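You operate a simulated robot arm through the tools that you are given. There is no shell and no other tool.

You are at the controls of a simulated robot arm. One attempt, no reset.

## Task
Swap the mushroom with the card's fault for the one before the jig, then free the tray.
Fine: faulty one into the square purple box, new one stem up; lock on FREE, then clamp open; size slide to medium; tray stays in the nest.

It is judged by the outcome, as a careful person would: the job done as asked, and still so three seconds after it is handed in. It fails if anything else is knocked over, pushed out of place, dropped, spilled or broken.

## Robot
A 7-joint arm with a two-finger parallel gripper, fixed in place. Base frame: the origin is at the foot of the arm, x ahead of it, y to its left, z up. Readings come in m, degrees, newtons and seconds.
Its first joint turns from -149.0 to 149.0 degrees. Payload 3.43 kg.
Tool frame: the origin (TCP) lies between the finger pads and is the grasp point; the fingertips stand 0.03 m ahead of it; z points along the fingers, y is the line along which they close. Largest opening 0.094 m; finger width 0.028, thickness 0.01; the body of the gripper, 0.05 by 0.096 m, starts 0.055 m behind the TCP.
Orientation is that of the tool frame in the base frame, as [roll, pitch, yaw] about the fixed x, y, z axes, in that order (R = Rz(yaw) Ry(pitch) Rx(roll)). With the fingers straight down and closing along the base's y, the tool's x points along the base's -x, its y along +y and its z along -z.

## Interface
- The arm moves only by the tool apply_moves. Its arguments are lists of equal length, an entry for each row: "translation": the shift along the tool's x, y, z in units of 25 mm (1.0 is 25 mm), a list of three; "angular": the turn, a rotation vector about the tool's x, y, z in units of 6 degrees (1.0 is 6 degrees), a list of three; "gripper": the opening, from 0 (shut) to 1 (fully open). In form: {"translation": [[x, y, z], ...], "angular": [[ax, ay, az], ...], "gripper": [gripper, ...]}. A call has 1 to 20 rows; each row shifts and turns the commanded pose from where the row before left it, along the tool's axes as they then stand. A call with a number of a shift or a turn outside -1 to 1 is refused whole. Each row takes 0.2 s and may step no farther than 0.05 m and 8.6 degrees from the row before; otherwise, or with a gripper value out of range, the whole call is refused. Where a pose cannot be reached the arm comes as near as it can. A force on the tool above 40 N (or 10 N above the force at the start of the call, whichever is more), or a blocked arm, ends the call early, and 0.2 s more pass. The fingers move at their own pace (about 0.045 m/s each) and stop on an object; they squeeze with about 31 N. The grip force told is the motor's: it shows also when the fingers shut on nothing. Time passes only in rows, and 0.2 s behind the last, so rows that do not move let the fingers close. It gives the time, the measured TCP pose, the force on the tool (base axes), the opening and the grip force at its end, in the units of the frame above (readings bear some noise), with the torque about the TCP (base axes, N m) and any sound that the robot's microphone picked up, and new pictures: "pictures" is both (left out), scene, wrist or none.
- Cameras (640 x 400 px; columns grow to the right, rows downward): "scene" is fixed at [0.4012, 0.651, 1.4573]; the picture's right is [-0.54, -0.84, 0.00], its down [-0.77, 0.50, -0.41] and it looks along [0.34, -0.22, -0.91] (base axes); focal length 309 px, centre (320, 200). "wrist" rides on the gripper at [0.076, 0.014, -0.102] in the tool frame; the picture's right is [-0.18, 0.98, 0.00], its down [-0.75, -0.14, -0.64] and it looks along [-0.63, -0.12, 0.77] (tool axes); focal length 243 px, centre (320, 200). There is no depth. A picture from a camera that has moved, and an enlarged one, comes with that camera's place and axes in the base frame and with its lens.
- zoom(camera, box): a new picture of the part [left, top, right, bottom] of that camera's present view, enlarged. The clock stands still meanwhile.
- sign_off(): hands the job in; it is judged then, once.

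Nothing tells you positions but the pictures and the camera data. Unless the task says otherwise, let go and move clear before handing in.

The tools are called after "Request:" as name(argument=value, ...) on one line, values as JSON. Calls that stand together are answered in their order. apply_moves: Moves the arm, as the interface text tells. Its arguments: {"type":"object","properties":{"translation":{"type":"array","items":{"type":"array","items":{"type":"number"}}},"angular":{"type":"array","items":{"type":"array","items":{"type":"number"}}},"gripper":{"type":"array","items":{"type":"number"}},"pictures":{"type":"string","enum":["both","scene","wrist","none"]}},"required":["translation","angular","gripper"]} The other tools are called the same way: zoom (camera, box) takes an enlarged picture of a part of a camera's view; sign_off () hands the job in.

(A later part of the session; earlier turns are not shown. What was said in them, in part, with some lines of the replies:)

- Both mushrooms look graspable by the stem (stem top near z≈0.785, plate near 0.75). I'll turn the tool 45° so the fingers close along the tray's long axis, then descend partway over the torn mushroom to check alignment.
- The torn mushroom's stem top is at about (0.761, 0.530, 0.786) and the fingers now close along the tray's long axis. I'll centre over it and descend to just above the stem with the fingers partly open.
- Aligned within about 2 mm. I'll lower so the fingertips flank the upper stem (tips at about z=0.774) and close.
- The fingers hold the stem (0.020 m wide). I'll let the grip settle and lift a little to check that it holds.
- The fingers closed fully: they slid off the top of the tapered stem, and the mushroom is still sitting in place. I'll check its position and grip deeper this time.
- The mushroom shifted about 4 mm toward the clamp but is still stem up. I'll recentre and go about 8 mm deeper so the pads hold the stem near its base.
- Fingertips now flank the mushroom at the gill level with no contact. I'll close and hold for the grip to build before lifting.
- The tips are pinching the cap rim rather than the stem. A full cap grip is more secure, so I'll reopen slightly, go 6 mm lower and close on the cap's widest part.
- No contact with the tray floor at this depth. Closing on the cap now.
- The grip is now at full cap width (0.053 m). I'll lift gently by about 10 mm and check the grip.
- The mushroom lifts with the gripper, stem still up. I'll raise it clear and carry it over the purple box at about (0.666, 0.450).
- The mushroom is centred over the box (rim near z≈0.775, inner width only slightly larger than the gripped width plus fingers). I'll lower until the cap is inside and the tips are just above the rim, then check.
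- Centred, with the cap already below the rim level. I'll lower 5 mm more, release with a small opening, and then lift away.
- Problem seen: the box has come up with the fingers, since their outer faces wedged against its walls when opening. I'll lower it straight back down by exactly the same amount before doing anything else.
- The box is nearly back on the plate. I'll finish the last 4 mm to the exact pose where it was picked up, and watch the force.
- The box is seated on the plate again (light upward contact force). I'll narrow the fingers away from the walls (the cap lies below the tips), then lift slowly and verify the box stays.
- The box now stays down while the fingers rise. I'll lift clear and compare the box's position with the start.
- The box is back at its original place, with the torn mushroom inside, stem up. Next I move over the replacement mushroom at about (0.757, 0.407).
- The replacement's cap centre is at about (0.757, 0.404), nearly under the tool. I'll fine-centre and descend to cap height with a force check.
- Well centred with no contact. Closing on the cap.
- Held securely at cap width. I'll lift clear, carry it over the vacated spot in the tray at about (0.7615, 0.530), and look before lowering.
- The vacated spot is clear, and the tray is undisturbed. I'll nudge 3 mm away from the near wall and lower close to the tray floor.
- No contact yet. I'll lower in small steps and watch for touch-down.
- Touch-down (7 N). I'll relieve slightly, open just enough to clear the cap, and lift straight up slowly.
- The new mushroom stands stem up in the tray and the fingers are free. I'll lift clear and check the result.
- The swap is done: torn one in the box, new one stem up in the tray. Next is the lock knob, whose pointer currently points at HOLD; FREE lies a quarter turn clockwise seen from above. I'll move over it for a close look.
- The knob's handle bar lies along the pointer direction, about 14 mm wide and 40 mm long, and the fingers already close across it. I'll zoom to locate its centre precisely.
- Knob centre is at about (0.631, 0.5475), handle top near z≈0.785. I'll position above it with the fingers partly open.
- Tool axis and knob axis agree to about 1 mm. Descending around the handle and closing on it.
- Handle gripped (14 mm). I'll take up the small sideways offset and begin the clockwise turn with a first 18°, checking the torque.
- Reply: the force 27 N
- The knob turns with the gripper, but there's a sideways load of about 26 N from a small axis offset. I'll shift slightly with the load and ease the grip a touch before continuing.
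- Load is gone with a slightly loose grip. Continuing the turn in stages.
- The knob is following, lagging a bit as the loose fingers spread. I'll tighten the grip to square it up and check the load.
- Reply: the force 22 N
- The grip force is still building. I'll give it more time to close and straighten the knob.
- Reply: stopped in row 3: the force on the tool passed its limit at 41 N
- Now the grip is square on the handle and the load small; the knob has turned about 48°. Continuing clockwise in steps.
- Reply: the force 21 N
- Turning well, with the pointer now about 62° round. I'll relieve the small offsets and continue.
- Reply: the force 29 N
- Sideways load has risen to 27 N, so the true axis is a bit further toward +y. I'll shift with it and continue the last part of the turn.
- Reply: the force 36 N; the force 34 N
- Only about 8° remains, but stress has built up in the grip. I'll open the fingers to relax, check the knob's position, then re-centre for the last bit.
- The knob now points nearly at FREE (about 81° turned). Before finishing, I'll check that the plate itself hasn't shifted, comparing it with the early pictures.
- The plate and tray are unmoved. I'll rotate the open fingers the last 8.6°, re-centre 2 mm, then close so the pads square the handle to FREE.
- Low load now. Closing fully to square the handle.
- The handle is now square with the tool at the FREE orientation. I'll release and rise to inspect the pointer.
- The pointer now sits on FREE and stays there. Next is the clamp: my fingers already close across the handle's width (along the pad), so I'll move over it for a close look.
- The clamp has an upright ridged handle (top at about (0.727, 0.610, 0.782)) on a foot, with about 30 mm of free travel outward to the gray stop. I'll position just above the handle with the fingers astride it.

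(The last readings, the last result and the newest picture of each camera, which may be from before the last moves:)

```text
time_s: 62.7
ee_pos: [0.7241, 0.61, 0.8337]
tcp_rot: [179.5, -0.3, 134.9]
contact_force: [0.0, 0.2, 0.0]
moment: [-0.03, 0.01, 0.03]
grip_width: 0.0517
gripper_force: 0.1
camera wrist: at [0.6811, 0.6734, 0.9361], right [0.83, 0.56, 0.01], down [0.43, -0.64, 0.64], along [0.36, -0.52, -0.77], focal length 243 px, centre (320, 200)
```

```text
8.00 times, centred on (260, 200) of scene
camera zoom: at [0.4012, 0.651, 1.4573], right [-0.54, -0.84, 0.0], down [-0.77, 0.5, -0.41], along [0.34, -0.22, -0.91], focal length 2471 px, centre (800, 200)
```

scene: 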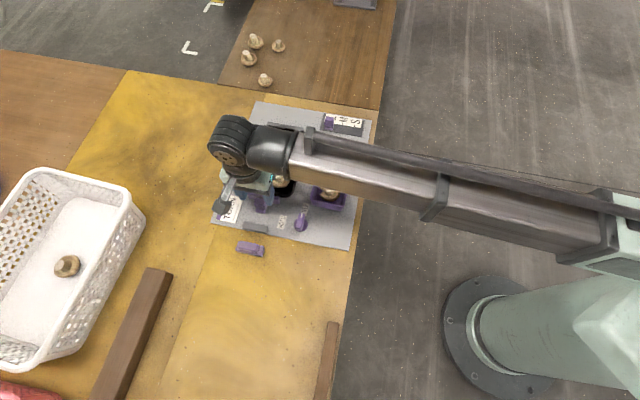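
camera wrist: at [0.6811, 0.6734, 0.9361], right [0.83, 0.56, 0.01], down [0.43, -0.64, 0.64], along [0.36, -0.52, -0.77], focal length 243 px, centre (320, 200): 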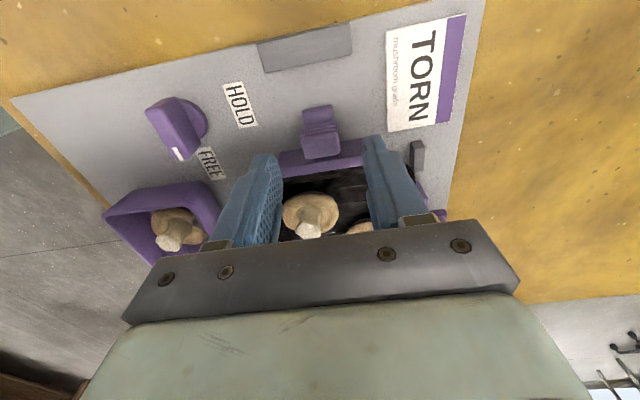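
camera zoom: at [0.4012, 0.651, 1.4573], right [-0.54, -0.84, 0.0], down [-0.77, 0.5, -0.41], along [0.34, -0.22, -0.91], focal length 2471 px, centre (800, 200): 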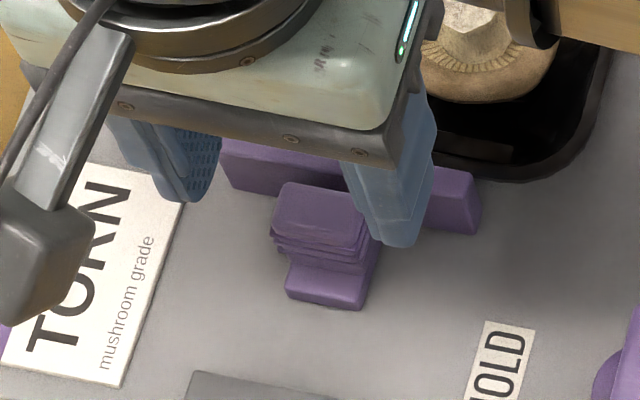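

Aligned laterally. I'll shift 6 mm outward so the fingers stay clear of the pad bar, descend beside the handle and close.

Request:
apply_moves(translation=[[0.24, 0.02, 0], [0, 0, 0.6], [0, 0, 0.5], [0, 0, 0.4], [0, 0, 0], [0, 0, 0], [0, 0, 0], [0, 0, 0]], angular=[[0, 0, 0], [0, 0, 0], [0, 0, 0], [0, 0, 0], [0, 0, 0], [0, 0, 0], [0, 0, 0], [0, 0, 0]], gripper=[0.55, 0.55, 0.55, 0.55, 0.55, 0.35, 0.25, 0.2])

Request:
zoom(camera="wrist", box=[220, 80, 420, 205])

```text
time_s: 64.5
ee_pos: [0.7214, 0.6146, 0.7944]
tcp_rot: [179.7, -0.3, 134.9]
contact_force: [-10.1, -10.2, -2.4]
moment: [-0.3, 0.33, 0.0]
grip_width: 0.0255
gripper_force: 28.6
camera wrist: at [0.6775, 0.6782, 0.897], right [0.83, 0.56, 0.0], down [0.43, -0.64, 0.64], along [0.36, -0.52, -0.77], focal length 243 px, centre (320, 200)
```

scene: 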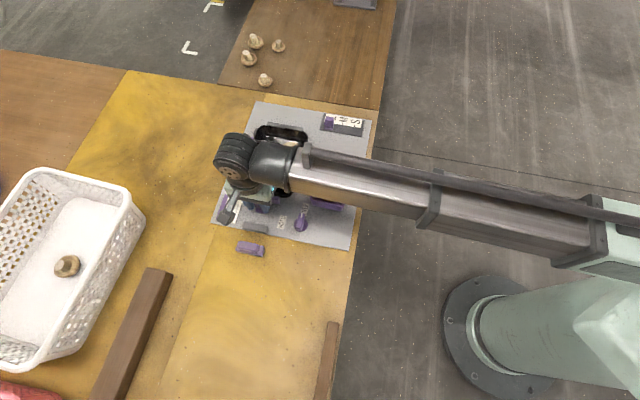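
wrist: 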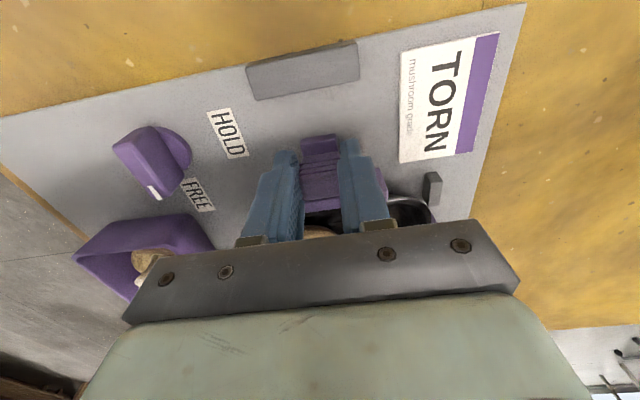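

```text
3.20 times, centred on (320, 142) of wrist
camera zoom: at [0.6775, 0.6782, 0.897], right [0.83, 0.56, 0.0], down [0.43, -0.64, 0.64], along [0.36, -0.52, -0.77], focal length 776 px, centre (320, 384)
```

zoom: 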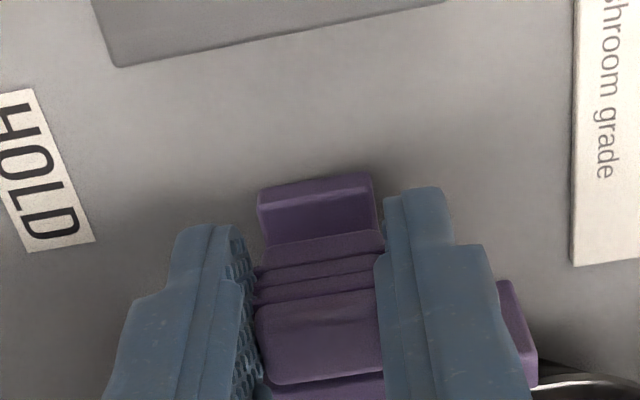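

The handle is gripped. I'll relieve the sideways load and try a small outward pull (along the foot, away from the tray), watching the force.

Request:
apply_moves(translation=[[0, -0.03, 0], [0.15, 0, 0], [0.15, 0, 0], [0, 0, 0]], angular=[[0, 0, 0], [0, 0, 0], [0, 0, 0], [0, 0, 0]], gripper=[0.2, 0.2, 0.2, 0.2])

Request:
zoom(camera="wrist", box=[220, 80, 420, 205])

Request:
zoom(camera="scene", box=[210, 165, 306, 225])

```text
time_s: 65.5
ee_pos: [0.7163, 0.6201, 0.7957]
tcp_rot: [179.5, -0.3, 134.9]
contact_force: [-6.7, -7.0, -11.5]
moment: [-0.36, 0.33, 0.05]
grip_width: 0.0254
gripper_force: 44.8
camera wrist: at [0.6719, 0.6834, 0.897], right [0.83, 0.56, 0.01], down [0.43, -0.64, 0.64], along [0.36, -0.52, -0.77], focal length 243 px, centre (320, 200)
```

scene: 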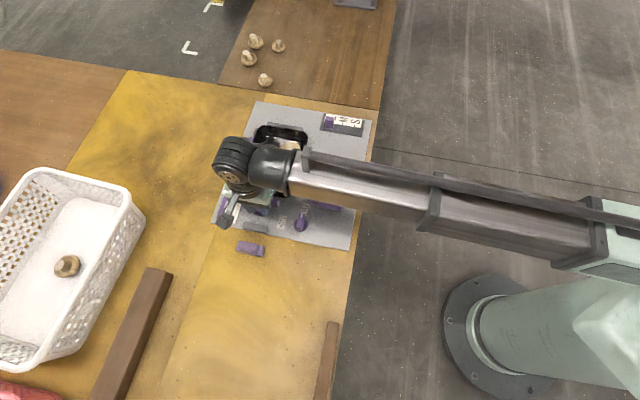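
wrist: 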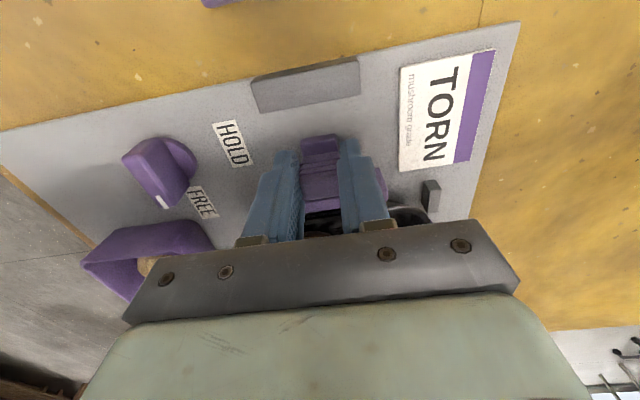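

```text
3.20 times, centred on (320, 142) of wrist
camera zoom: at [0.6719, 0.6834, 0.897], right [0.83, 0.56, 0.01], down [0.43, -0.64, 0.64], along [0.36, -0.52, -0.77], focal length 776 px, centre (320, 384)
```

zoom: 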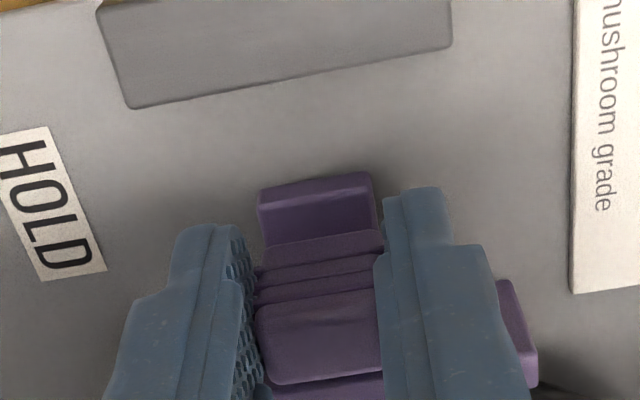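

```text
6.67 times, centred on (258, 195) of scene
camera zoom: at [0.4012, 0.651, 1.4573], right [-0.54, -0.84, 0.0], down [-0.77, 0.5, -0.41], along [0.34, -0.22, -0.91], focal length 2059 px, centre (733, 233)
```

zoom: 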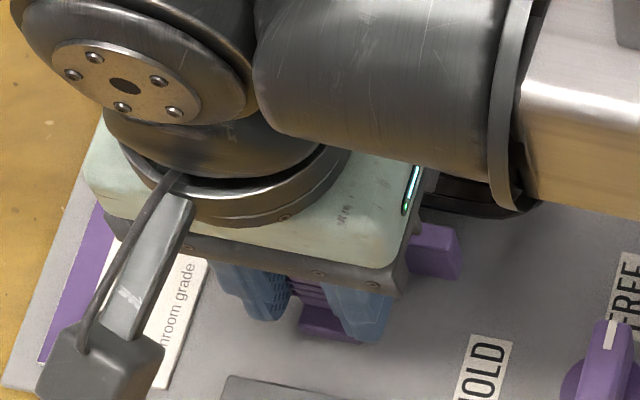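

The clamp slides outward with the gripper, as expected. I'll continue toward the gray stop.

Request:
apply_moves(translation=[[0.2, 0, 0.01], [0.2, 0, 0], [0.2, 0, 0], [0, 0, 0]], angular=[[0, 0, 0], [0, 0, 0], [0, 0, 0], [0, 0, 0]], gripper=[0.2, 0.2, 0.2, 0.2], pictures="wrist")

Request:
zoom(camera="wrist", box=[220, 80, 420, 205])

```text
time_s: 66.5
ee_pos: [0.7059, 0.6316, 0.7945]
tcp_rot: [179.7, -0.2, 135.0]
contact_force: [-13.9, -13.5, -20.6]
moment: [-0.51, 0.14, -0.05]
grip_width: 0.0256
gripper_force: 45.0
camera wrist: at [0.6612, 0.6945, 0.897], right [0.83, 0.56, 0.0], down [0.43, -0.64, 0.64], along [0.36, -0.52, -0.77], focal length 243 px, centre (320, 200)
```

wrist: 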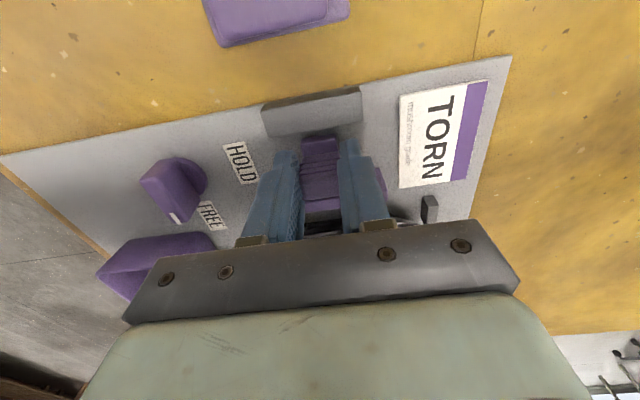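

```text
3.20 times, centred on (320, 142) of wrist
camera zoom: at [0.6612, 0.6945, 0.897], right [0.83, 0.56, 0.0], down [0.43, -0.64, 0.64], along [0.36, -0.52, -0.77], focal length 776 px, centre (320, 384)
```

zoom: 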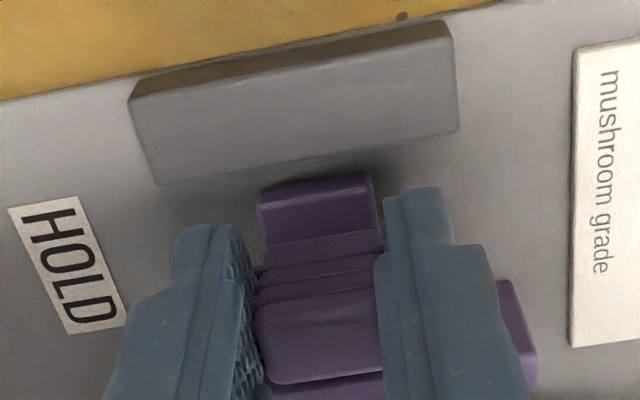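

About 22 mm moved, with only a few millimetres left to the stop. I'll relieve the side and vertical loads, then finish gently.

Request:
apply_moves(translation=[[0, -0.04, 0.04], [0, 0, 0], [0.1, 0, 0], [0.08, 0, 0], [0, 0, 0]], angular=[[0, 0, 0], [0, 0, 0], [0, 0, 0], [0, 0, 0], [0, 0, 0]], gripper=[0.2, 0.2, 0.2, 0.2, 0.2], pictures="wrist")

Request:
zoom(camera="wrist", box=[220, 80, 420, 205])

```text
time_s: 67.7
ee_pos: [0.7032, 0.6316, 0.7948]
tcp_rot: [179.5, -0.3, 134.9]
contact_force: [1.8, -18.5, -4.9]
moment: [-0.36, 0.98, 0.18]
grip_width: 0.0252
gripper_force: 44.6
camera wrist: at [0.6592, 0.6962, 0.8969], right [0.83, 0.56, 0.01], down [0.43, -0.64, 0.64], along [0.36, -0.53, -0.77], focal length 243 px, centre (320, 200)
```

wrist: 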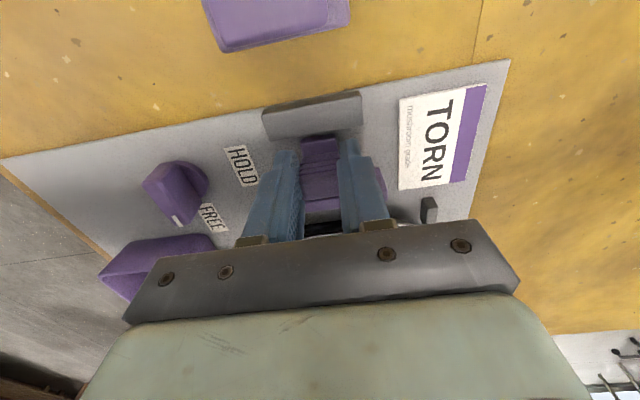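

```text
3.20 times, centred on (320, 142) of wrist
camera zoom: at [0.6592, 0.6962, 0.8969], right [0.83, 0.56, 0.01], down [0.43, -0.64, 0.64], along [0.36, -0.53, -0.77], focal length 776 px, centre (320, 384)
```

zoom: 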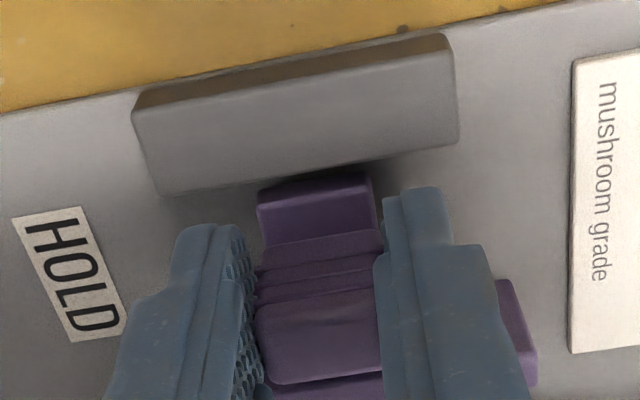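

The clamp has reached its stop (about 14 N pushback). Releasing and lifting clear to inspect.

Request:
apply_moves(translation=[[0, 0, 0], [0, 0, 0], [0, 0, -0.6], [0, 0, -1], [0, 0, -1], [0, 0, -1], [0, 0, 0]], angular=[[0, 0, 0], [0, 0, 0], [0, 0, 0], [0, 0, 0], [0, 0, 0], [0, 0, 0], [0, 0, 0]], gripper=[0.45, 0.5, 0.5, 0.5, 0.5, 0.5, 0.5])

Request:
zoom(camera="wrist", box=[220, 60, 420, 185])

Request:
zoom(camera="scene", box=[200, 170, 360, 270])

```text
time_s: 69.3
ee_pos: [0.7011, 0.6316, 0.8849]
tcp_rot: [179.5, -0.3, 134.9]
contact_force: [0.4, 0.3, 0.9]
moment: [-0.02, -0.01, 0.01]
grip_width: 0.0471
gripper_force: 0.0
camera wrist: at [0.6564, 0.6946, 0.9889], right [0.83, 0.56, 0.01], down [0.43, -0.64, 0.64], along [0.36, -0.52, -0.77], focal length 243 px, centre (320, 200)
```

scene: 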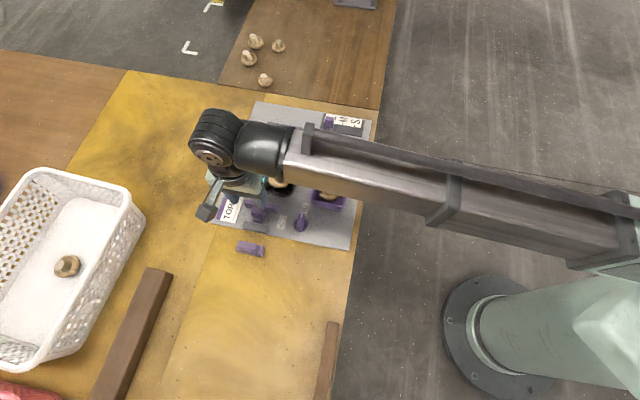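
wrist: 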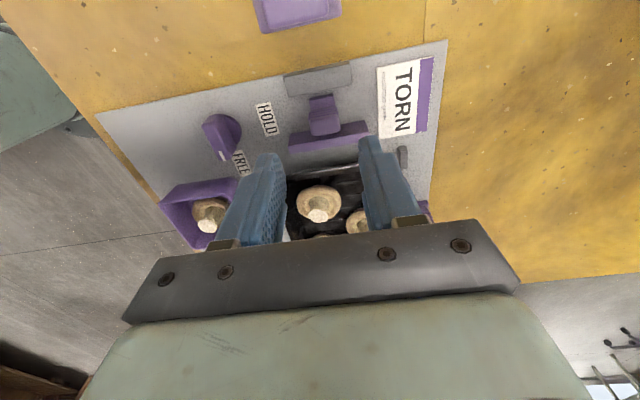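

```text
3.20 times, centred on (320, 122) of wrist
camera zoom: at [0.6564, 0.6946, 0.9889], right [0.83, 0.56, 0.01], down [0.43, -0.64, 0.64], along [0.36, -0.52, -0.77], focal length 776 px, centre (320, 448)
```

zoom: 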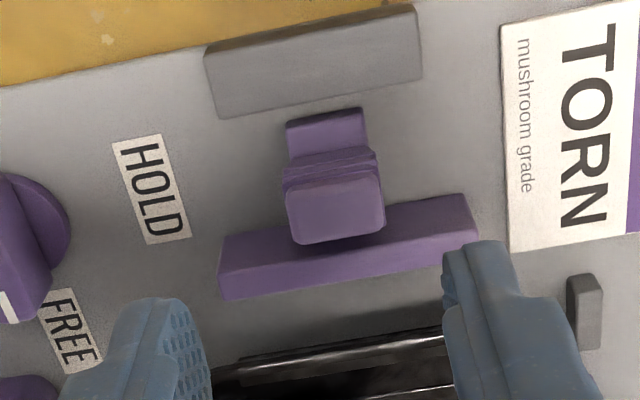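

```text
4.00 times, centred on (280, 220) of scene
camera zoom: at [0.4012, 0.651, 1.4573], right [-0.54, -0.84, 0.0], down [-0.77, 0.5, -0.41], along [0.34, -0.22, -0.91], focal length 1235 px, centre (480, 120)
```

zoom: 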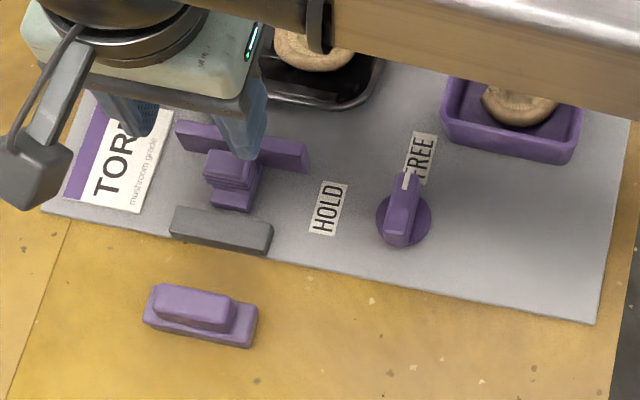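

The clamp is open and stays at its stop, with the knob on FREE and tray in place. Next is the size slide: slider at L around (0.845, 0.335), and M about 35 mm along toward the robot side. I'll travel over high and look.

Request:
apply_moves(translation=[[-0.5, -0.1, -0.8], [-0.95, -0.33, -0.4], [-0.95, -0.35, 0], [-0.95, -0.35, 0], [-0.95, -0.35, 0], [-0.95, -0.35, 0], [-0.95, -0.35, 0], [-0.95, -0.35, 0], [-0.95, -0.35, 0], [-0.95, -0.35, 0], [-0.95, -0.35, 0], [-0.95, -0.35, 0], [-0.95, -0.35, 0], [-0.5, -0.05, 0], [0, 0, 0]], angular=[[0, 0, 0], [0, 0, 0], [0, 0, 0], [0, 0, 0], [0, 0, 0], [0, 0, 0], [0, 0, 0], [0, 0, 0], [0, 0, 0], [0, 0, 0], [0, 0, 0], [0, 0, 0], [0, 0, 0], [0, 0, 0], [0, 0, 0]], gripper=[0.5, 0.5, 0.5, 0.5, 0.5, 0.5, 0.5, 0.5, 0.5, 0.5, 0.5, 0.5, 0.5, 0.5, 0.5])

Request:
zoom(camera="wrist", box=[220, 60, 420, 185])

Request:
zoom(camera="scene", box=[200, 90, 360, 190])

```text
time_s: 72.5
ee_pos: [0.8436, 0.3372, 0.9124]
tcp_rot: [179.6, -0.3, 135.0]
contact_force: [0.5, 0.0, -0.5]
moment: [0.01, 0.02, 0.0]
grip_width: 0.0468
gripper_force: 0.0
camera wrist: at [0.7992, 0.4016, 1.0149], right [0.83, 0.56, 0.01], down [0.43, -0.64, 0.64], along [0.36, -0.52, -0.77], focal length 243 px, centre (320, 200)
```

scene: 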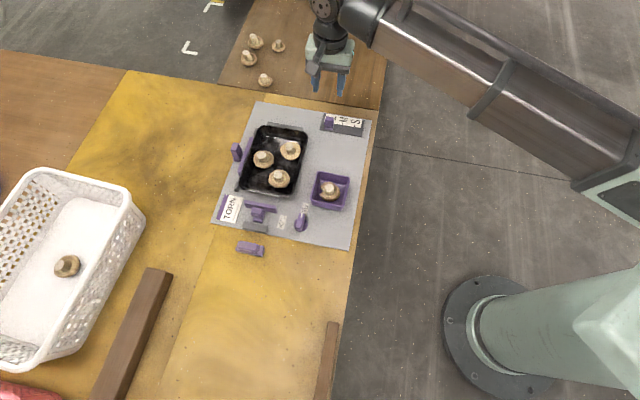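
wrist: 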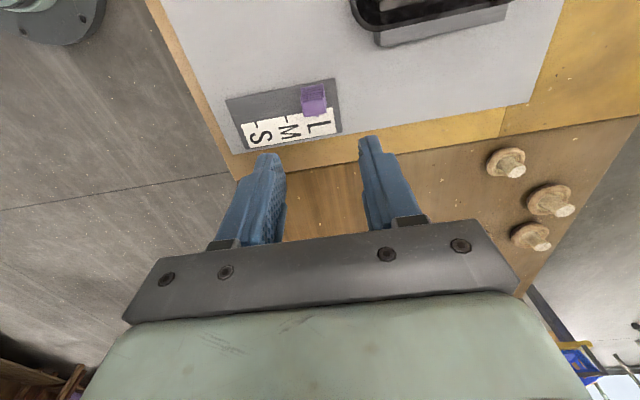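

```text
3.20 times, centred on (320, 122) of wrist
camera zoom: at [0.7992, 0.4016, 1.0149], right [0.83, 0.56, 0.01], down [0.43, -0.64, 0.64], along [0.36, -0.52, -0.77], focal length 776 px, centre (320, 448)
```

zoom: 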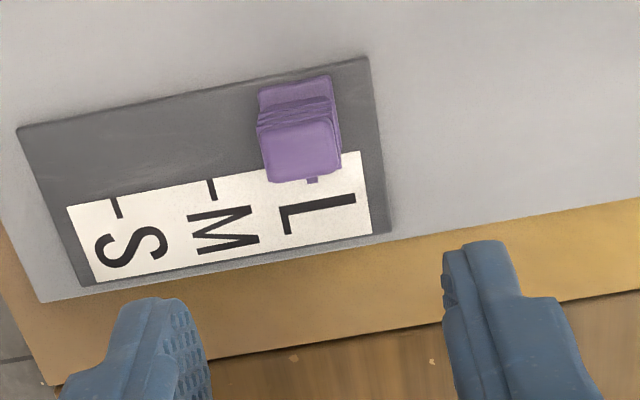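

```text
4.00 times, centred on (280, 140) of scene
camera zoom: at [0.4012, 0.651, 1.4573], right [-0.54, -0.84, 0.0], down [-0.77, 0.5, -0.41], along [0.34, -0.22, -0.91], focal length 1235 px, centre (480, 440)
```

zoom: 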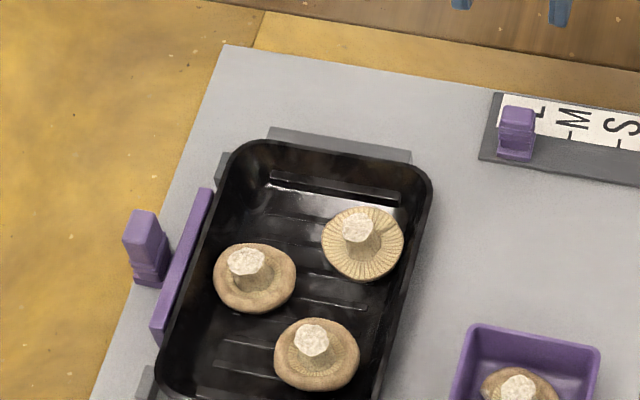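

The tray, its three mushrooms and the box all look right. The slider's index is at L; I'll move over the slider handle and descend partway to align.

Request:
apply_moves(translation=[[-0.2, -0.22, 0], [0, 0, 0.9], [0, 0, 0.9], [0, 0, 0.9], [0, 0, 0.3], [0, 0, 0]], angular=[[0, 0, 0], [0, 0, 0], [0, 0, 0], [0, 0, 0], [0, 0, 0], [0, 0, 0]], gripper=[0.5, 0.5, 0.5, 0.5, 0.5, 0.5])

Request:
zoom(camera="wrist", box=[220, 70, 420, 195])

Request:
zoom(camera="scene", box=[300, 95, 380, 145])

```text
time_s: 73.9
ee_pos: [0.8449, 0.3306, 0.8375]
tcp_rot: [179.6, -0.3, 134.9]
contact_force: [0.5, 0.3, 0.7]
moment: [-0.01, 0.03, 0.0]
grip_width: 0.0467
gripper_force: 0.0
camera wrist: at [0.8003, 0.3936, 0.9403], right [0.83, 0.56, 0.01], down [0.43, -0.64, 0.64], along [0.36, -0.52, -0.77], focal length 243 px, centre (320, 200)
```

scene: 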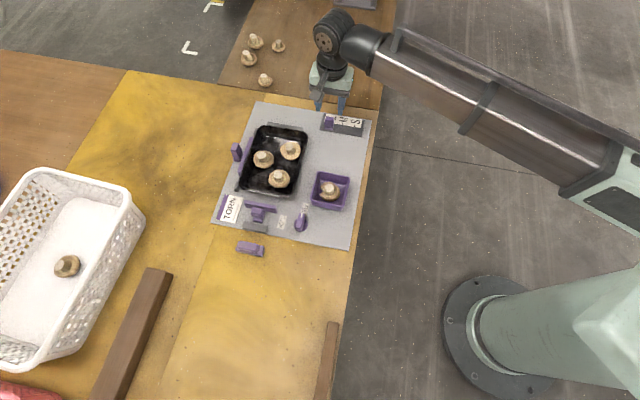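
wrist: 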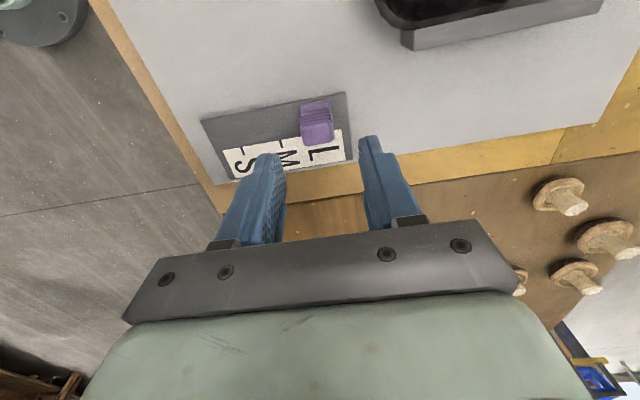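

```text
3.20 times, centred on (320, 132) of wrist
camera zoom: at [0.8003, 0.3936, 0.9403], right [0.83, 0.56, 0.01], down [0.43, -0.64, 0.64], along [0.36, -0.52, -0.77], focal length 776 px, centre (320, 416)
```

zoom: 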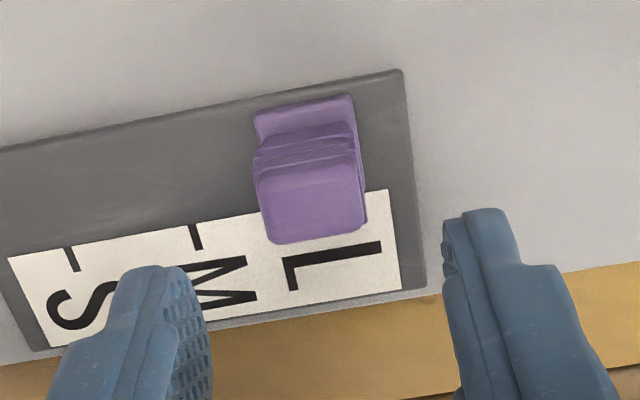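

```text
8.00 times, centred on (340, 120) of scene
camera zoom: at [0.4012, 0.651, 1.4573], right [-0.54, -0.84, 0.0], down [-0.77, 0.5, -0.41], along [0.34, -0.22, -0.91], focal length 2471 px, centre (160, 840)
```

zoom: 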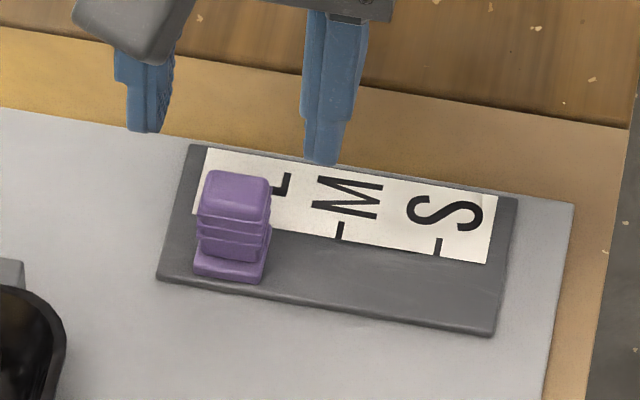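

Well aligned over the slider. I'll nudge 2 mm, descend beside it and close gently.

Request:
apply_moves(translation=[[0.1, -0.03, 0.5], [0, 0, 0.6], [0, 0, 0.4], [0, 0, 0.15], [0, 0, 0]], angular=[[0, 0, 0], [0, 0, 0], [0, 0, 0], [0, 0, 0], [0, 0, 0]], gripper=[0.5, 0.5, 0.5, 0.5, 0.5])

Request:
zoom(camera="wrist", box=[220, 80, 420, 205])

Request:
zoom(camera="scene", box=[300, 95, 380, 145])

```text
time_s: 75.1
ee_pos: [0.8416, 0.33, 0.795]
tcp_rot: [179.5, -0.3, 134.9]
contact_force: [0.3, 0.0, 0.6]
moment: [-0.01, 0.0, 0.04]
grip_width: 0.0467
gripper_force: 0.2
camera wrist: at [0.7977, 0.3938, 0.8986], right [0.83, 0.56, 0.01], down [0.43, -0.64, 0.64], along [0.36, -0.52, -0.77], focal length 243 px, centre (320, 200)
```

scene: 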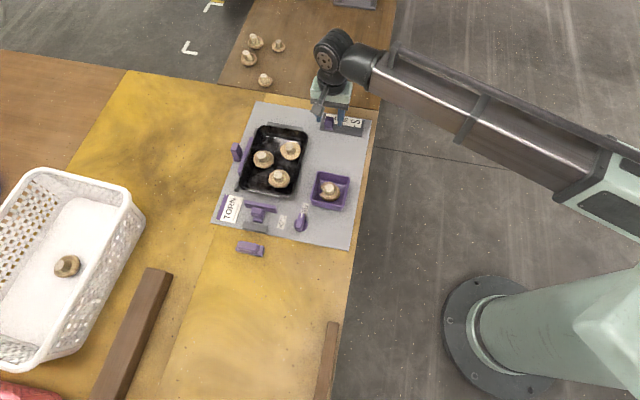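
wrist: 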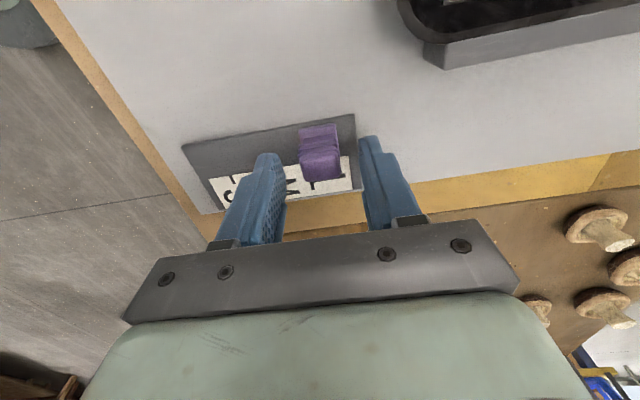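

```text
3.20 times, centred on (320, 142) of wrist
camera zoom: at [0.7977, 0.3938, 0.8986], right [0.83, 0.56, 0.01], down [0.43, -0.64, 0.64], along [0.36, -0.52, -0.77], focal length 776 px, centre (320, 384)
```

zoom: 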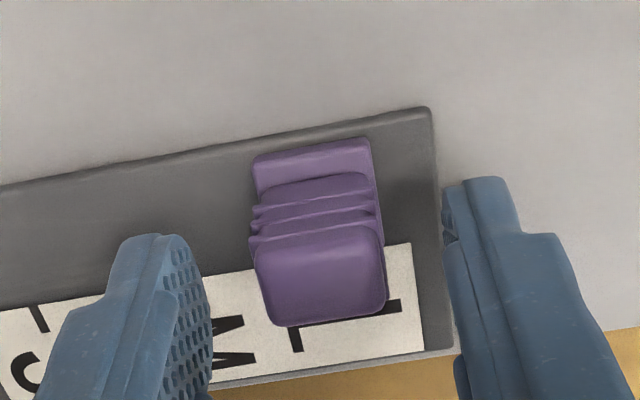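

```text
8.00 times, centred on (340, 120) of scene
camera zoom: at [0.4012, 0.651, 1.4573], right [-0.54, -0.84, 0.0], down [-0.77, 0.5, -0.41], along [0.34, -0.22, -0.91], focal length 2471 px, centre (160, 840)
```

zoom: 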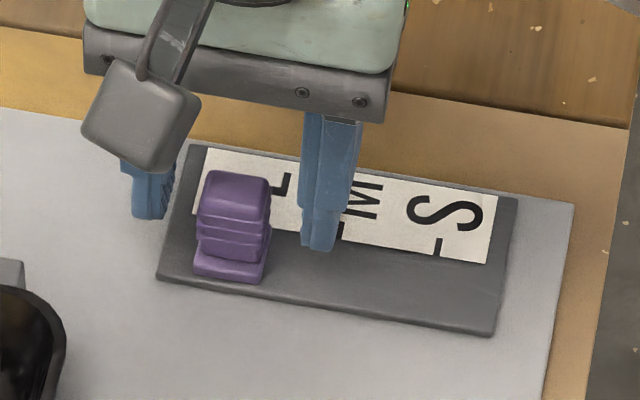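

The fingers are astride the slider with no contact. Closing on it.

Request:
apply_moves(translation=[[0, 0, 0], [0, 0, 0], [0, 0, 0], [0, 0, 0]], angular=[[0, 0, 0], [0, 0, 0], [0, 0, 0], [0, 0, 0]], gripper=[0.35, 0.25, 0.2, 0.2], pictures="wrist")

Request:
zoom(camera="wrist", box=[200, 80, 400, 205])

```text
time_s: 76.1
ee_pos: [0.8412, 0.3291, 0.7971]
tcp_rot: [179.7, -0.2, 134.9]
contact_force: [0.1, 0.5, 0.4]
moment: [-0.14, 0.17, 0.03]
grip_width: 0.0215
gripper_force: 45.2
camera wrist: at [0.7976, 0.3938, 0.8987], right [0.83, 0.56, 0.01], down [0.43, -0.64, 0.64], along [0.36, -0.52, -0.77], focal length 243 px, centre (320, 200)
```

wrist: 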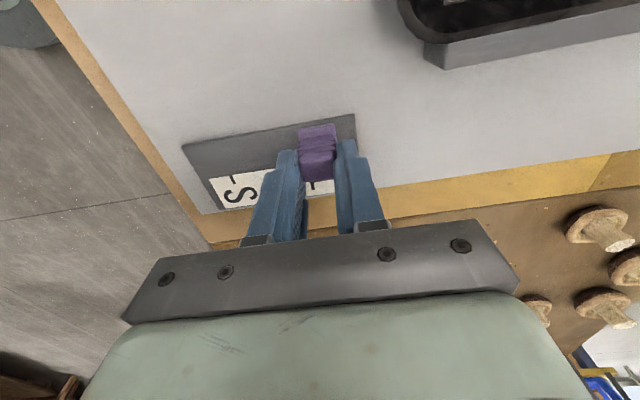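

```text
3.20 times, centred on (300, 142) of wrist
camera zoom: at [0.7976, 0.3938, 0.8987], right [0.83, 0.56, 0.01], down [0.43, -0.64, 0.64], along [0.36, -0.52, -0.77], focal length 776 px, centre (384, 384)
```

zoom: 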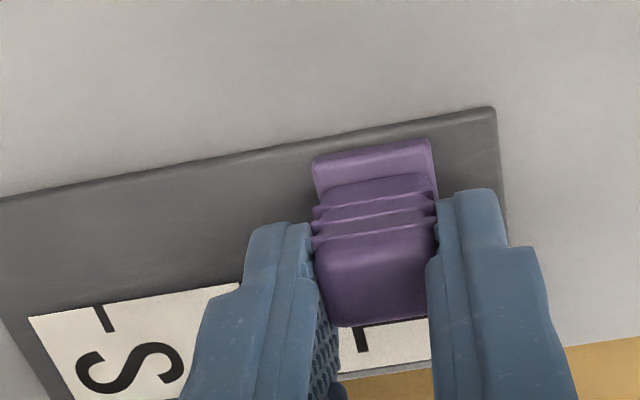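

Slider held (21 mm). M is about 34 mm toward S; I'll slide most of the way, then check the index against the M tick.

Request:
apply_moves(translation=[[0, -0.1, 0], [0, -0.25, 0], [0, -0.25, 0], [0, -0.25, 0], [0, -0.25, 0], [0, -0.1, 0], [0, 0, 0]], angular=[[0, 0, 0], [0, 0, 0], [0, 0, 0], [0, 0, 0], [0, 0, 0], [0, 0, 0], [0, 0, 0]], gripper=[0.2, 0.2, 0.2, 0.2, 0.2, 0.2, 0.2])

Request:
zoom(camera="wrist", box=[220, 80, 420, 205])

Request:
zoom(camera="scene", box=[300, 95, 380, 145])

```text
time_s: 77.7
ee_pos: [0.82, 0.3093, 0.7952]
tcp_rot: [179.6, -0.3, 134.9]
contact_force: [-0.1, 0.7, 6.1]
moment: [-0.41, 0.08, 0.03]
grip_width: 0.0212
gripper_force: 45.0
camera wrist: at [0.7764, 0.3725, 0.8987], right [0.83, 0.56, 0.01], down [0.43, -0.64, 0.64], along [0.36, -0.52, -0.77], focal length 243 px, centre (320, 200)
```

scene: 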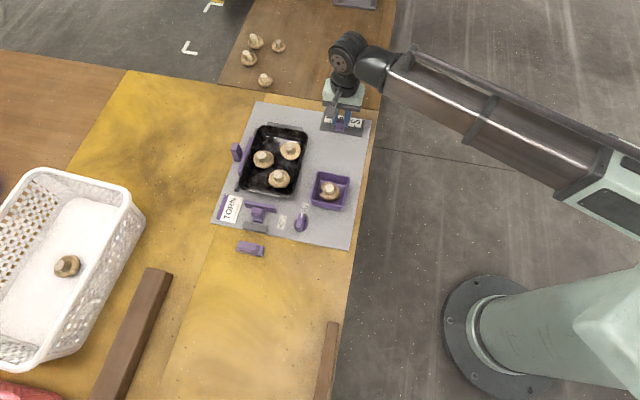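
wrist: 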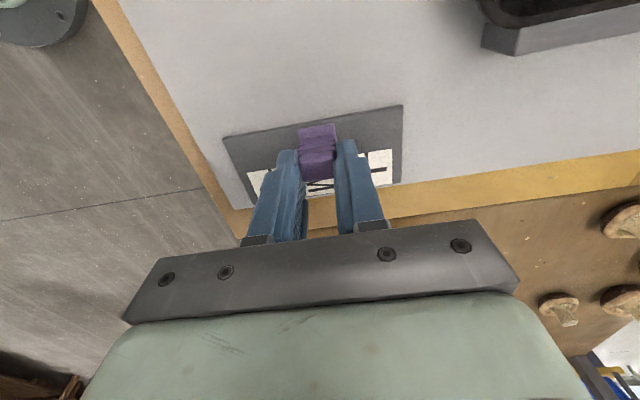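

```text
3.20 times, centred on (320, 142) of wrist
camera zoom: at [0.7764, 0.3725, 0.8987], right [0.83, 0.56, 0.01], down [0.43, -0.64, 0.64], along [0.36, -0.52, -0.77], focal length 776 px, centre (320, 384)
```

zoom: 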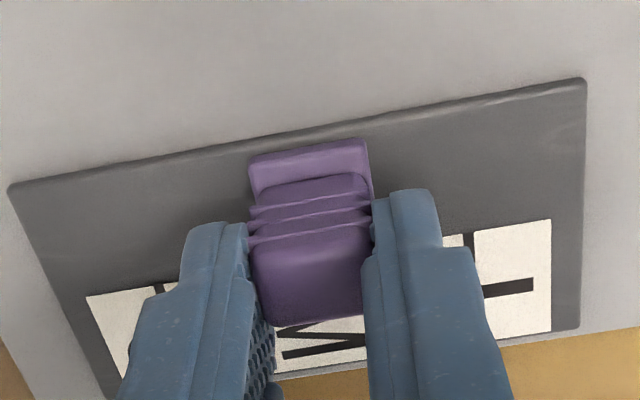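

```text
8.00 times, centred on (340, 120) of scene
camera zoom: at [0.4012, 0.651, 1.4573], right [-0.54, -0.84, 0.0], down [-0.77, 0.5, -0.41], along [0.34, -0.22, -0.91], focal length 2471 px, centre (160, 840)
```

zoom: 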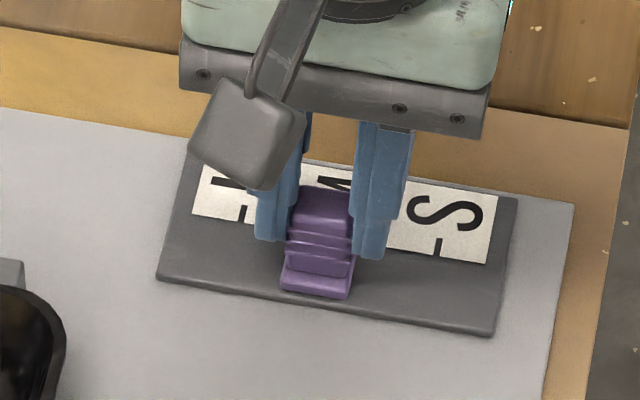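

The slider index is about 3.4 mm short of the M tick. I'll move the remaining distance, then check.

Request:
apply_moves(translation=[[0, -0.08, 0], [0, -0.055, 0], [0, 0, 0]], angular=[[0, 0, 0], [0, 0, 0], [0, 0, 0]], gripper=[0.2, 0.2, 0.2], pictures="none")

Request:
zoom(camera="scene", box=[308, 105, 372, 145])

Request:
zoom(camera="wrist", box=[220, 80, 420, 205])

```text
time_s: 78.5
ee_pos: [0.8176, 0.3079, 0.7964]
tcp_rot: [179.6, -0.4, 134.9]
contact_force: [1.7, -1.2, 6.6]
moment: [0.02, 0.38, 0.1]
grip_width: 0.0215
gripper_force: 44.4
```

```text
10.00 times, centred on (340, 125) of scene
camera zoom: at [0.4012, 0.651, 1.4573], right [-0.54, -0.84, 0.0], down [-0.77, 0.5, -0.41], along [0.34, -0.22, -0.91], focal length 3088 px, centre (120, 950)
```

zoom: 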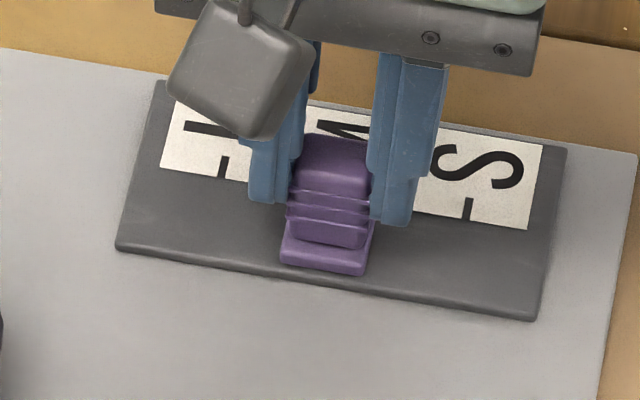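

```text
3.20 times, centred on (320, 142) of wrist
camera zoom: at [0.7744, 0.3706, 0.8987], right [0.83, 0.56, 0.01], down [0.43, -0.64, 0.64], along [0.36, -0.52, -0.77], focal length 776 px, centre (320, 384)
```

zoom: 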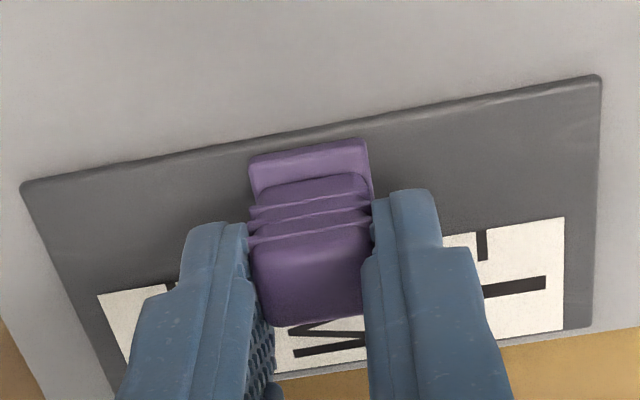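

The slider is now aligned with the M tick (within about half a millimetre). Releasing and lifting clear.

Request:
apply_moves(translation=[[0, 0, 0], [0, 0, 0], [0, 0, 0], [0, 0, -0.6], [0, 0, -1], [0, 0, -1], [0, 0, -1], [0.8, 0, -0.5], [0.8, 0, 0], [0, 0, 0]], angular=[[0, 0, 0], [0, 0, 0], [0, 0, 0], [0, 0, 0], [0, 0, 0], [0, 0, 0], [0, 0, 0], [0, 0, 0], [0, 0, 0], [0, 0, 0]], gripper=[0.3, 0.42, 0.45, 0.45, 0.45, 0.45, 0.45, 0.45, 0.45, 0.45])

Request:
zoom(camera="scene", box=[308, 105, 372, 145])

Request:
zoom(camera="wrist", box=[220, 60, 420, 185])

```text
time_s: 80.7
ee_pos: [0.7914, 0.3372, 0.8989]
tcp_rot: [179.6, -0.3, 135.1]
contact_force: [-0.7, 0.1, -0.5]
moment: [0.04, -0.01, 0.01]
grip_width: 0.0424
gripper_force: 0.0
camera wrist: at [0.7464, 0.4004, 1.0014], right [0.83, 0.56, 0.01], down [0.43, -0.64, 0.64], along [0.36, -0.52, -0.77], focal length 243 px, centre (320, 200)
```

scene: 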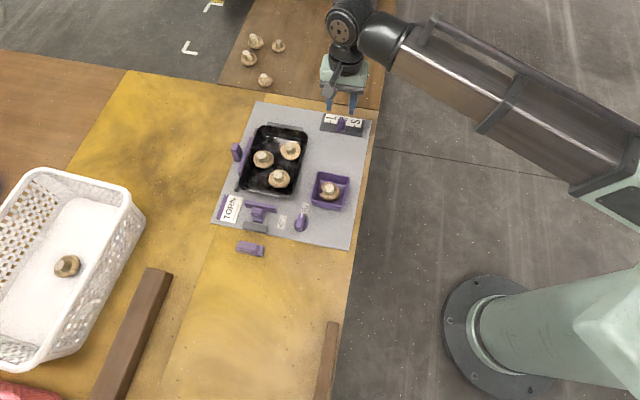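
wrist: 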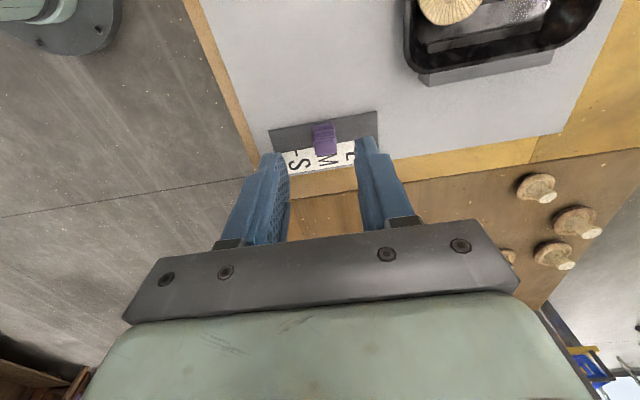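

```text
10.00 times, centred on (340, 125) of scene
camera zoom: at [0.4012, 0.651, 1.4573], right [-0.54, -0.84, 0.0], down [-0.77, 0.5, -0.41], along [0.34, -0.22, -0.91], focal length 3088 px, centre (120, 950)
```

zoom: 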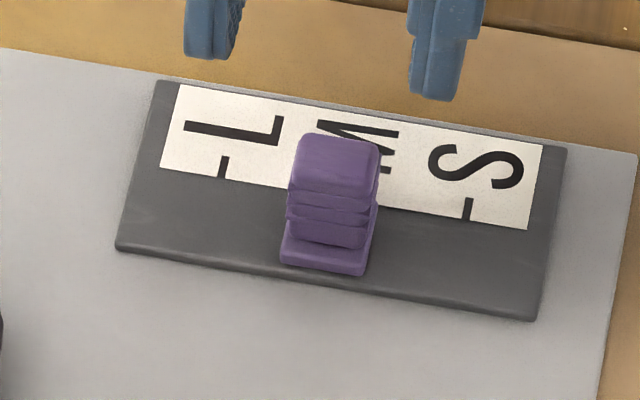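

```text
3.20 times, centred on (320, 122) of wrist
camera zoom: at [0.7464, 0.4004, 1.0014], right [0.83, 0.56, 0.01], down [0.43, -0.64, 0.64], along [0.36, -0.52, -0.77], focal length 776 px, centre (320, 448)
```

zoom: 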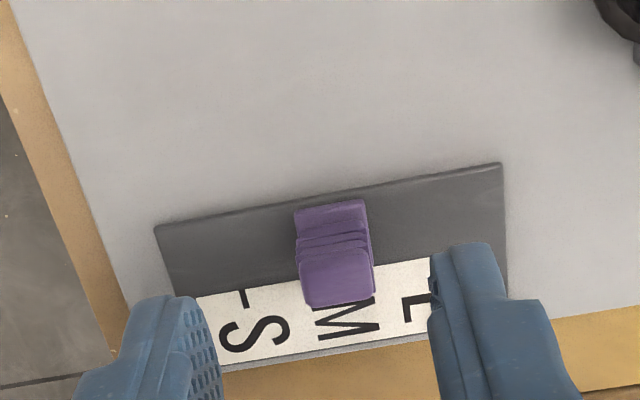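

The slide is on M. Now a full check of all items before handing in.

Request:
zoom(camera="scene", box=[200, 90, 390, 210])

Request:
zoom(camera="scene", box=[200, 170, 360, 270])

Request:
zoom(camera="scene", box=[230, 180, 326, 240])

Request:
zoom(camera="scene", box=[230, 115, 350, 195])

```text
3.33 times, centred on (295, 150) of scene
camera zoom: at [0.4012, 0.651, 1.4573], right [-0.54, -0.84, 0.0], down [-0.77, 0.5, -0.41], along [0.34, -0.22, -0.91], focal length 1030 px, centre (403, 367)
```

zoom: 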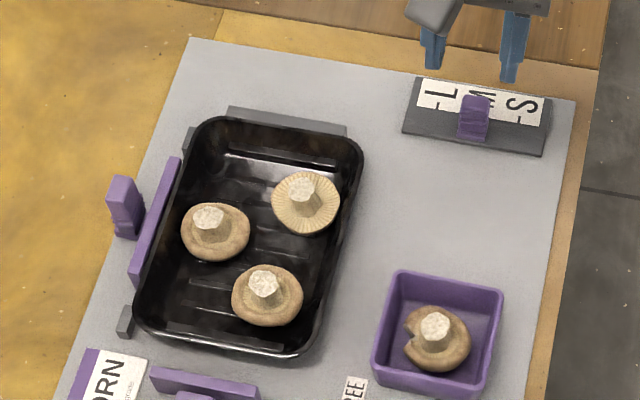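

```text
4.00 times, centred on (280, 220) of scene
camera zoom: at [0.4012, 0.651, 1.4573], right [-0.54, -0.84, 0.0], down [-0.77, 0.5, -0.41], along [0.34, -0.22, -0.91], focal length 1235 px, centre (480, 120)
```

zoom: 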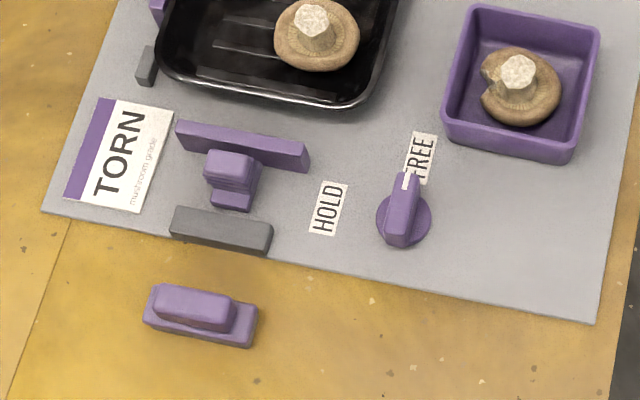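

```text
6.67 times, centred on (278, 210) of scene
camera zoom: at [0.4012, 0.651, 1.4573], right [-0.54, -0.84, 0.0], down [-0.77, 0.5, -0.41], along [0.34, -0.22, -0.91], focal length 2059 px, centre (600, 133)
```

zoom: 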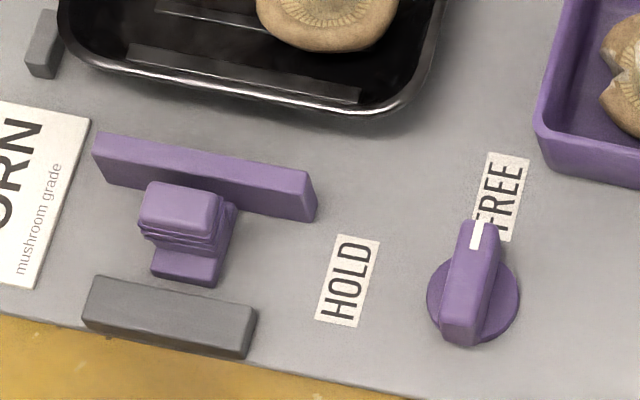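

```text
5.00 times, centred on (290, 155) of scene
camera zoom: at [0.4012, 0.651, 1.4573], right [-0.54, -0.84, 0.0], down [-0.77, 0.5, -0.41], along [0.34, -0.22, -0.91], focal length 1544 px, centre (470, 425)
```

zoom: 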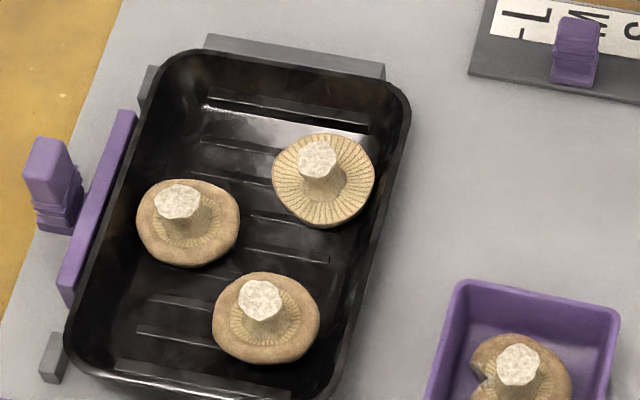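

Everything checks out: torn one in the box, new one stem up in the tray, knob on FREE, clamp at its open stop, slide on M, tray unmoved. I'll raise the arm well clear and take one last look.

Request:
apply_moves(translation=[[0, 0, -1], [0, 0, -1], [0, 0, -1], [0, -0.8, 0], [0, -0.8, 0], [0, -0.8, 0], [0, 0, 0], [0, 0, 0]], angular=[[0, 0, 0], [0, 0, 0], [0, 0, 0], [0, 0, 0], [0, 0, 0], [0, 0, 0], [0, 0, 0], [0, 0, 0]], gripper=[0.6, 0.6, 0.6, 0.6, 0.6, 0.6, 0.6, 0.6])

Request:
zoom(camera="scene", box=[200, 90, 392, 210])

Request:
zoom(camera="scene", box=[200, 170, 360, 270])

```text
time_s: 82.5
ee_pos: [0.7473, 0.2932, 0.9728]
tcp_rot: [179.6, -0.4, 134.9]
contact_force: [-0.1, -0.1, 1.1]
moment: [-0.04, -0.01, -0.02]
grip_width: 0.0565
gripper_force: 0.0
camera wrist: at [0.7027, 0.3566, 1.0748], right [0.83, 0.56, 0.01], down [0.43, -0.64, 0.64], along [0.36, -0.52, -0.77], focal length 243 px, centre (320, 200)
```

scene: 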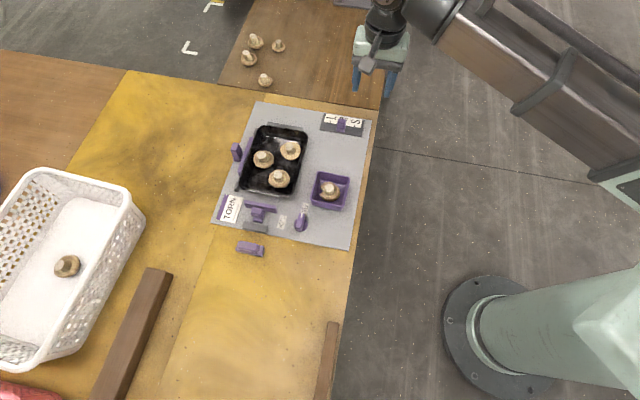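
wrist: 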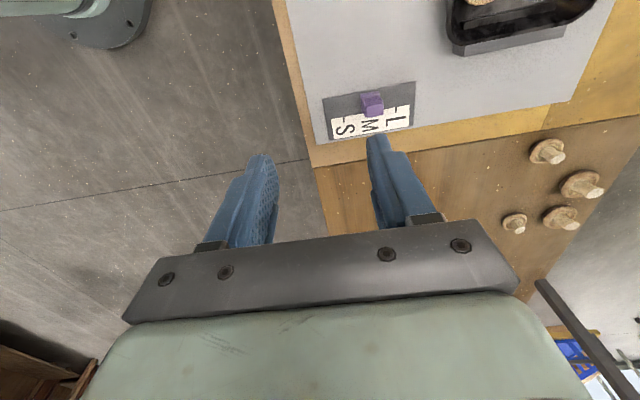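

```text
3.33 times, centred on (296, 150) of scene
camera zoom: at [0.4012, 0.651, 1.4573], right [-0.54, -0.84, 0.0], down [-0.77, 0.5, -0.41], along [0.34, -0.22, -0.91], focal length 1030 px, centre (400, 367)
```

zoom: 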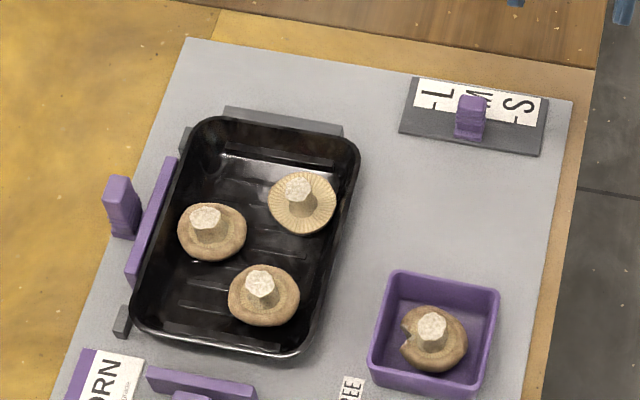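

```text
4.00 times, centred on (280, 220) of scene
camera zoom: at [0.4012, 0.651, 1.4573], right [-0.54, -0.84, 0.0], down [-0.77, 0.5, -0.41], along [0.34, -0.22, -0.91], focal length 1235 px, centre (480, 120)
```

zoom: 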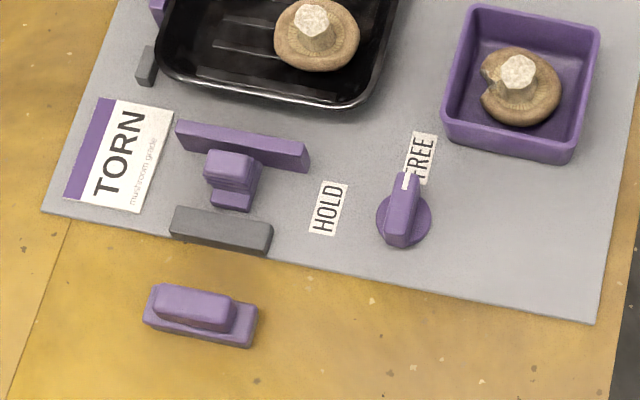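

The arm is clear and nothing has moved since the last check: swap done, lock on FREE, clamp open, slide on M, and the tray still in its nest. Handing in.

Request:
sign_off()

```text
The job is handed in.
```

The job is handed in. The torn mushroom is in the square purple box, and its replacement is in the tray, stem up. The lock points at FREE, the clamp is open at its stop, and the size slide is on M. The tray is still in its nest.

- **Box lifted:** when I released the torn mushroom, the fingers caught the inside of the purple box and lifted it about 55 mm. I set it straight back down. In the scene pictures it sits within a millimetre or two of where it started.
- **Torn mushroom:** it was let go at about the box's rim height, so it dropped roughly 15 to 20 mm onto the box floor. It landed stem up.
- **Second purple bar:** there is a bar with a handle along the tray's long side that looks like another clamp. I left it alone: you asked for one clamp, and this one looked out of the arm's reach.
- **First grip:** my first try on the torn mushroom slipped off the stem and moved it about 4 mm inside the tray before I re-gripped it by the cap.
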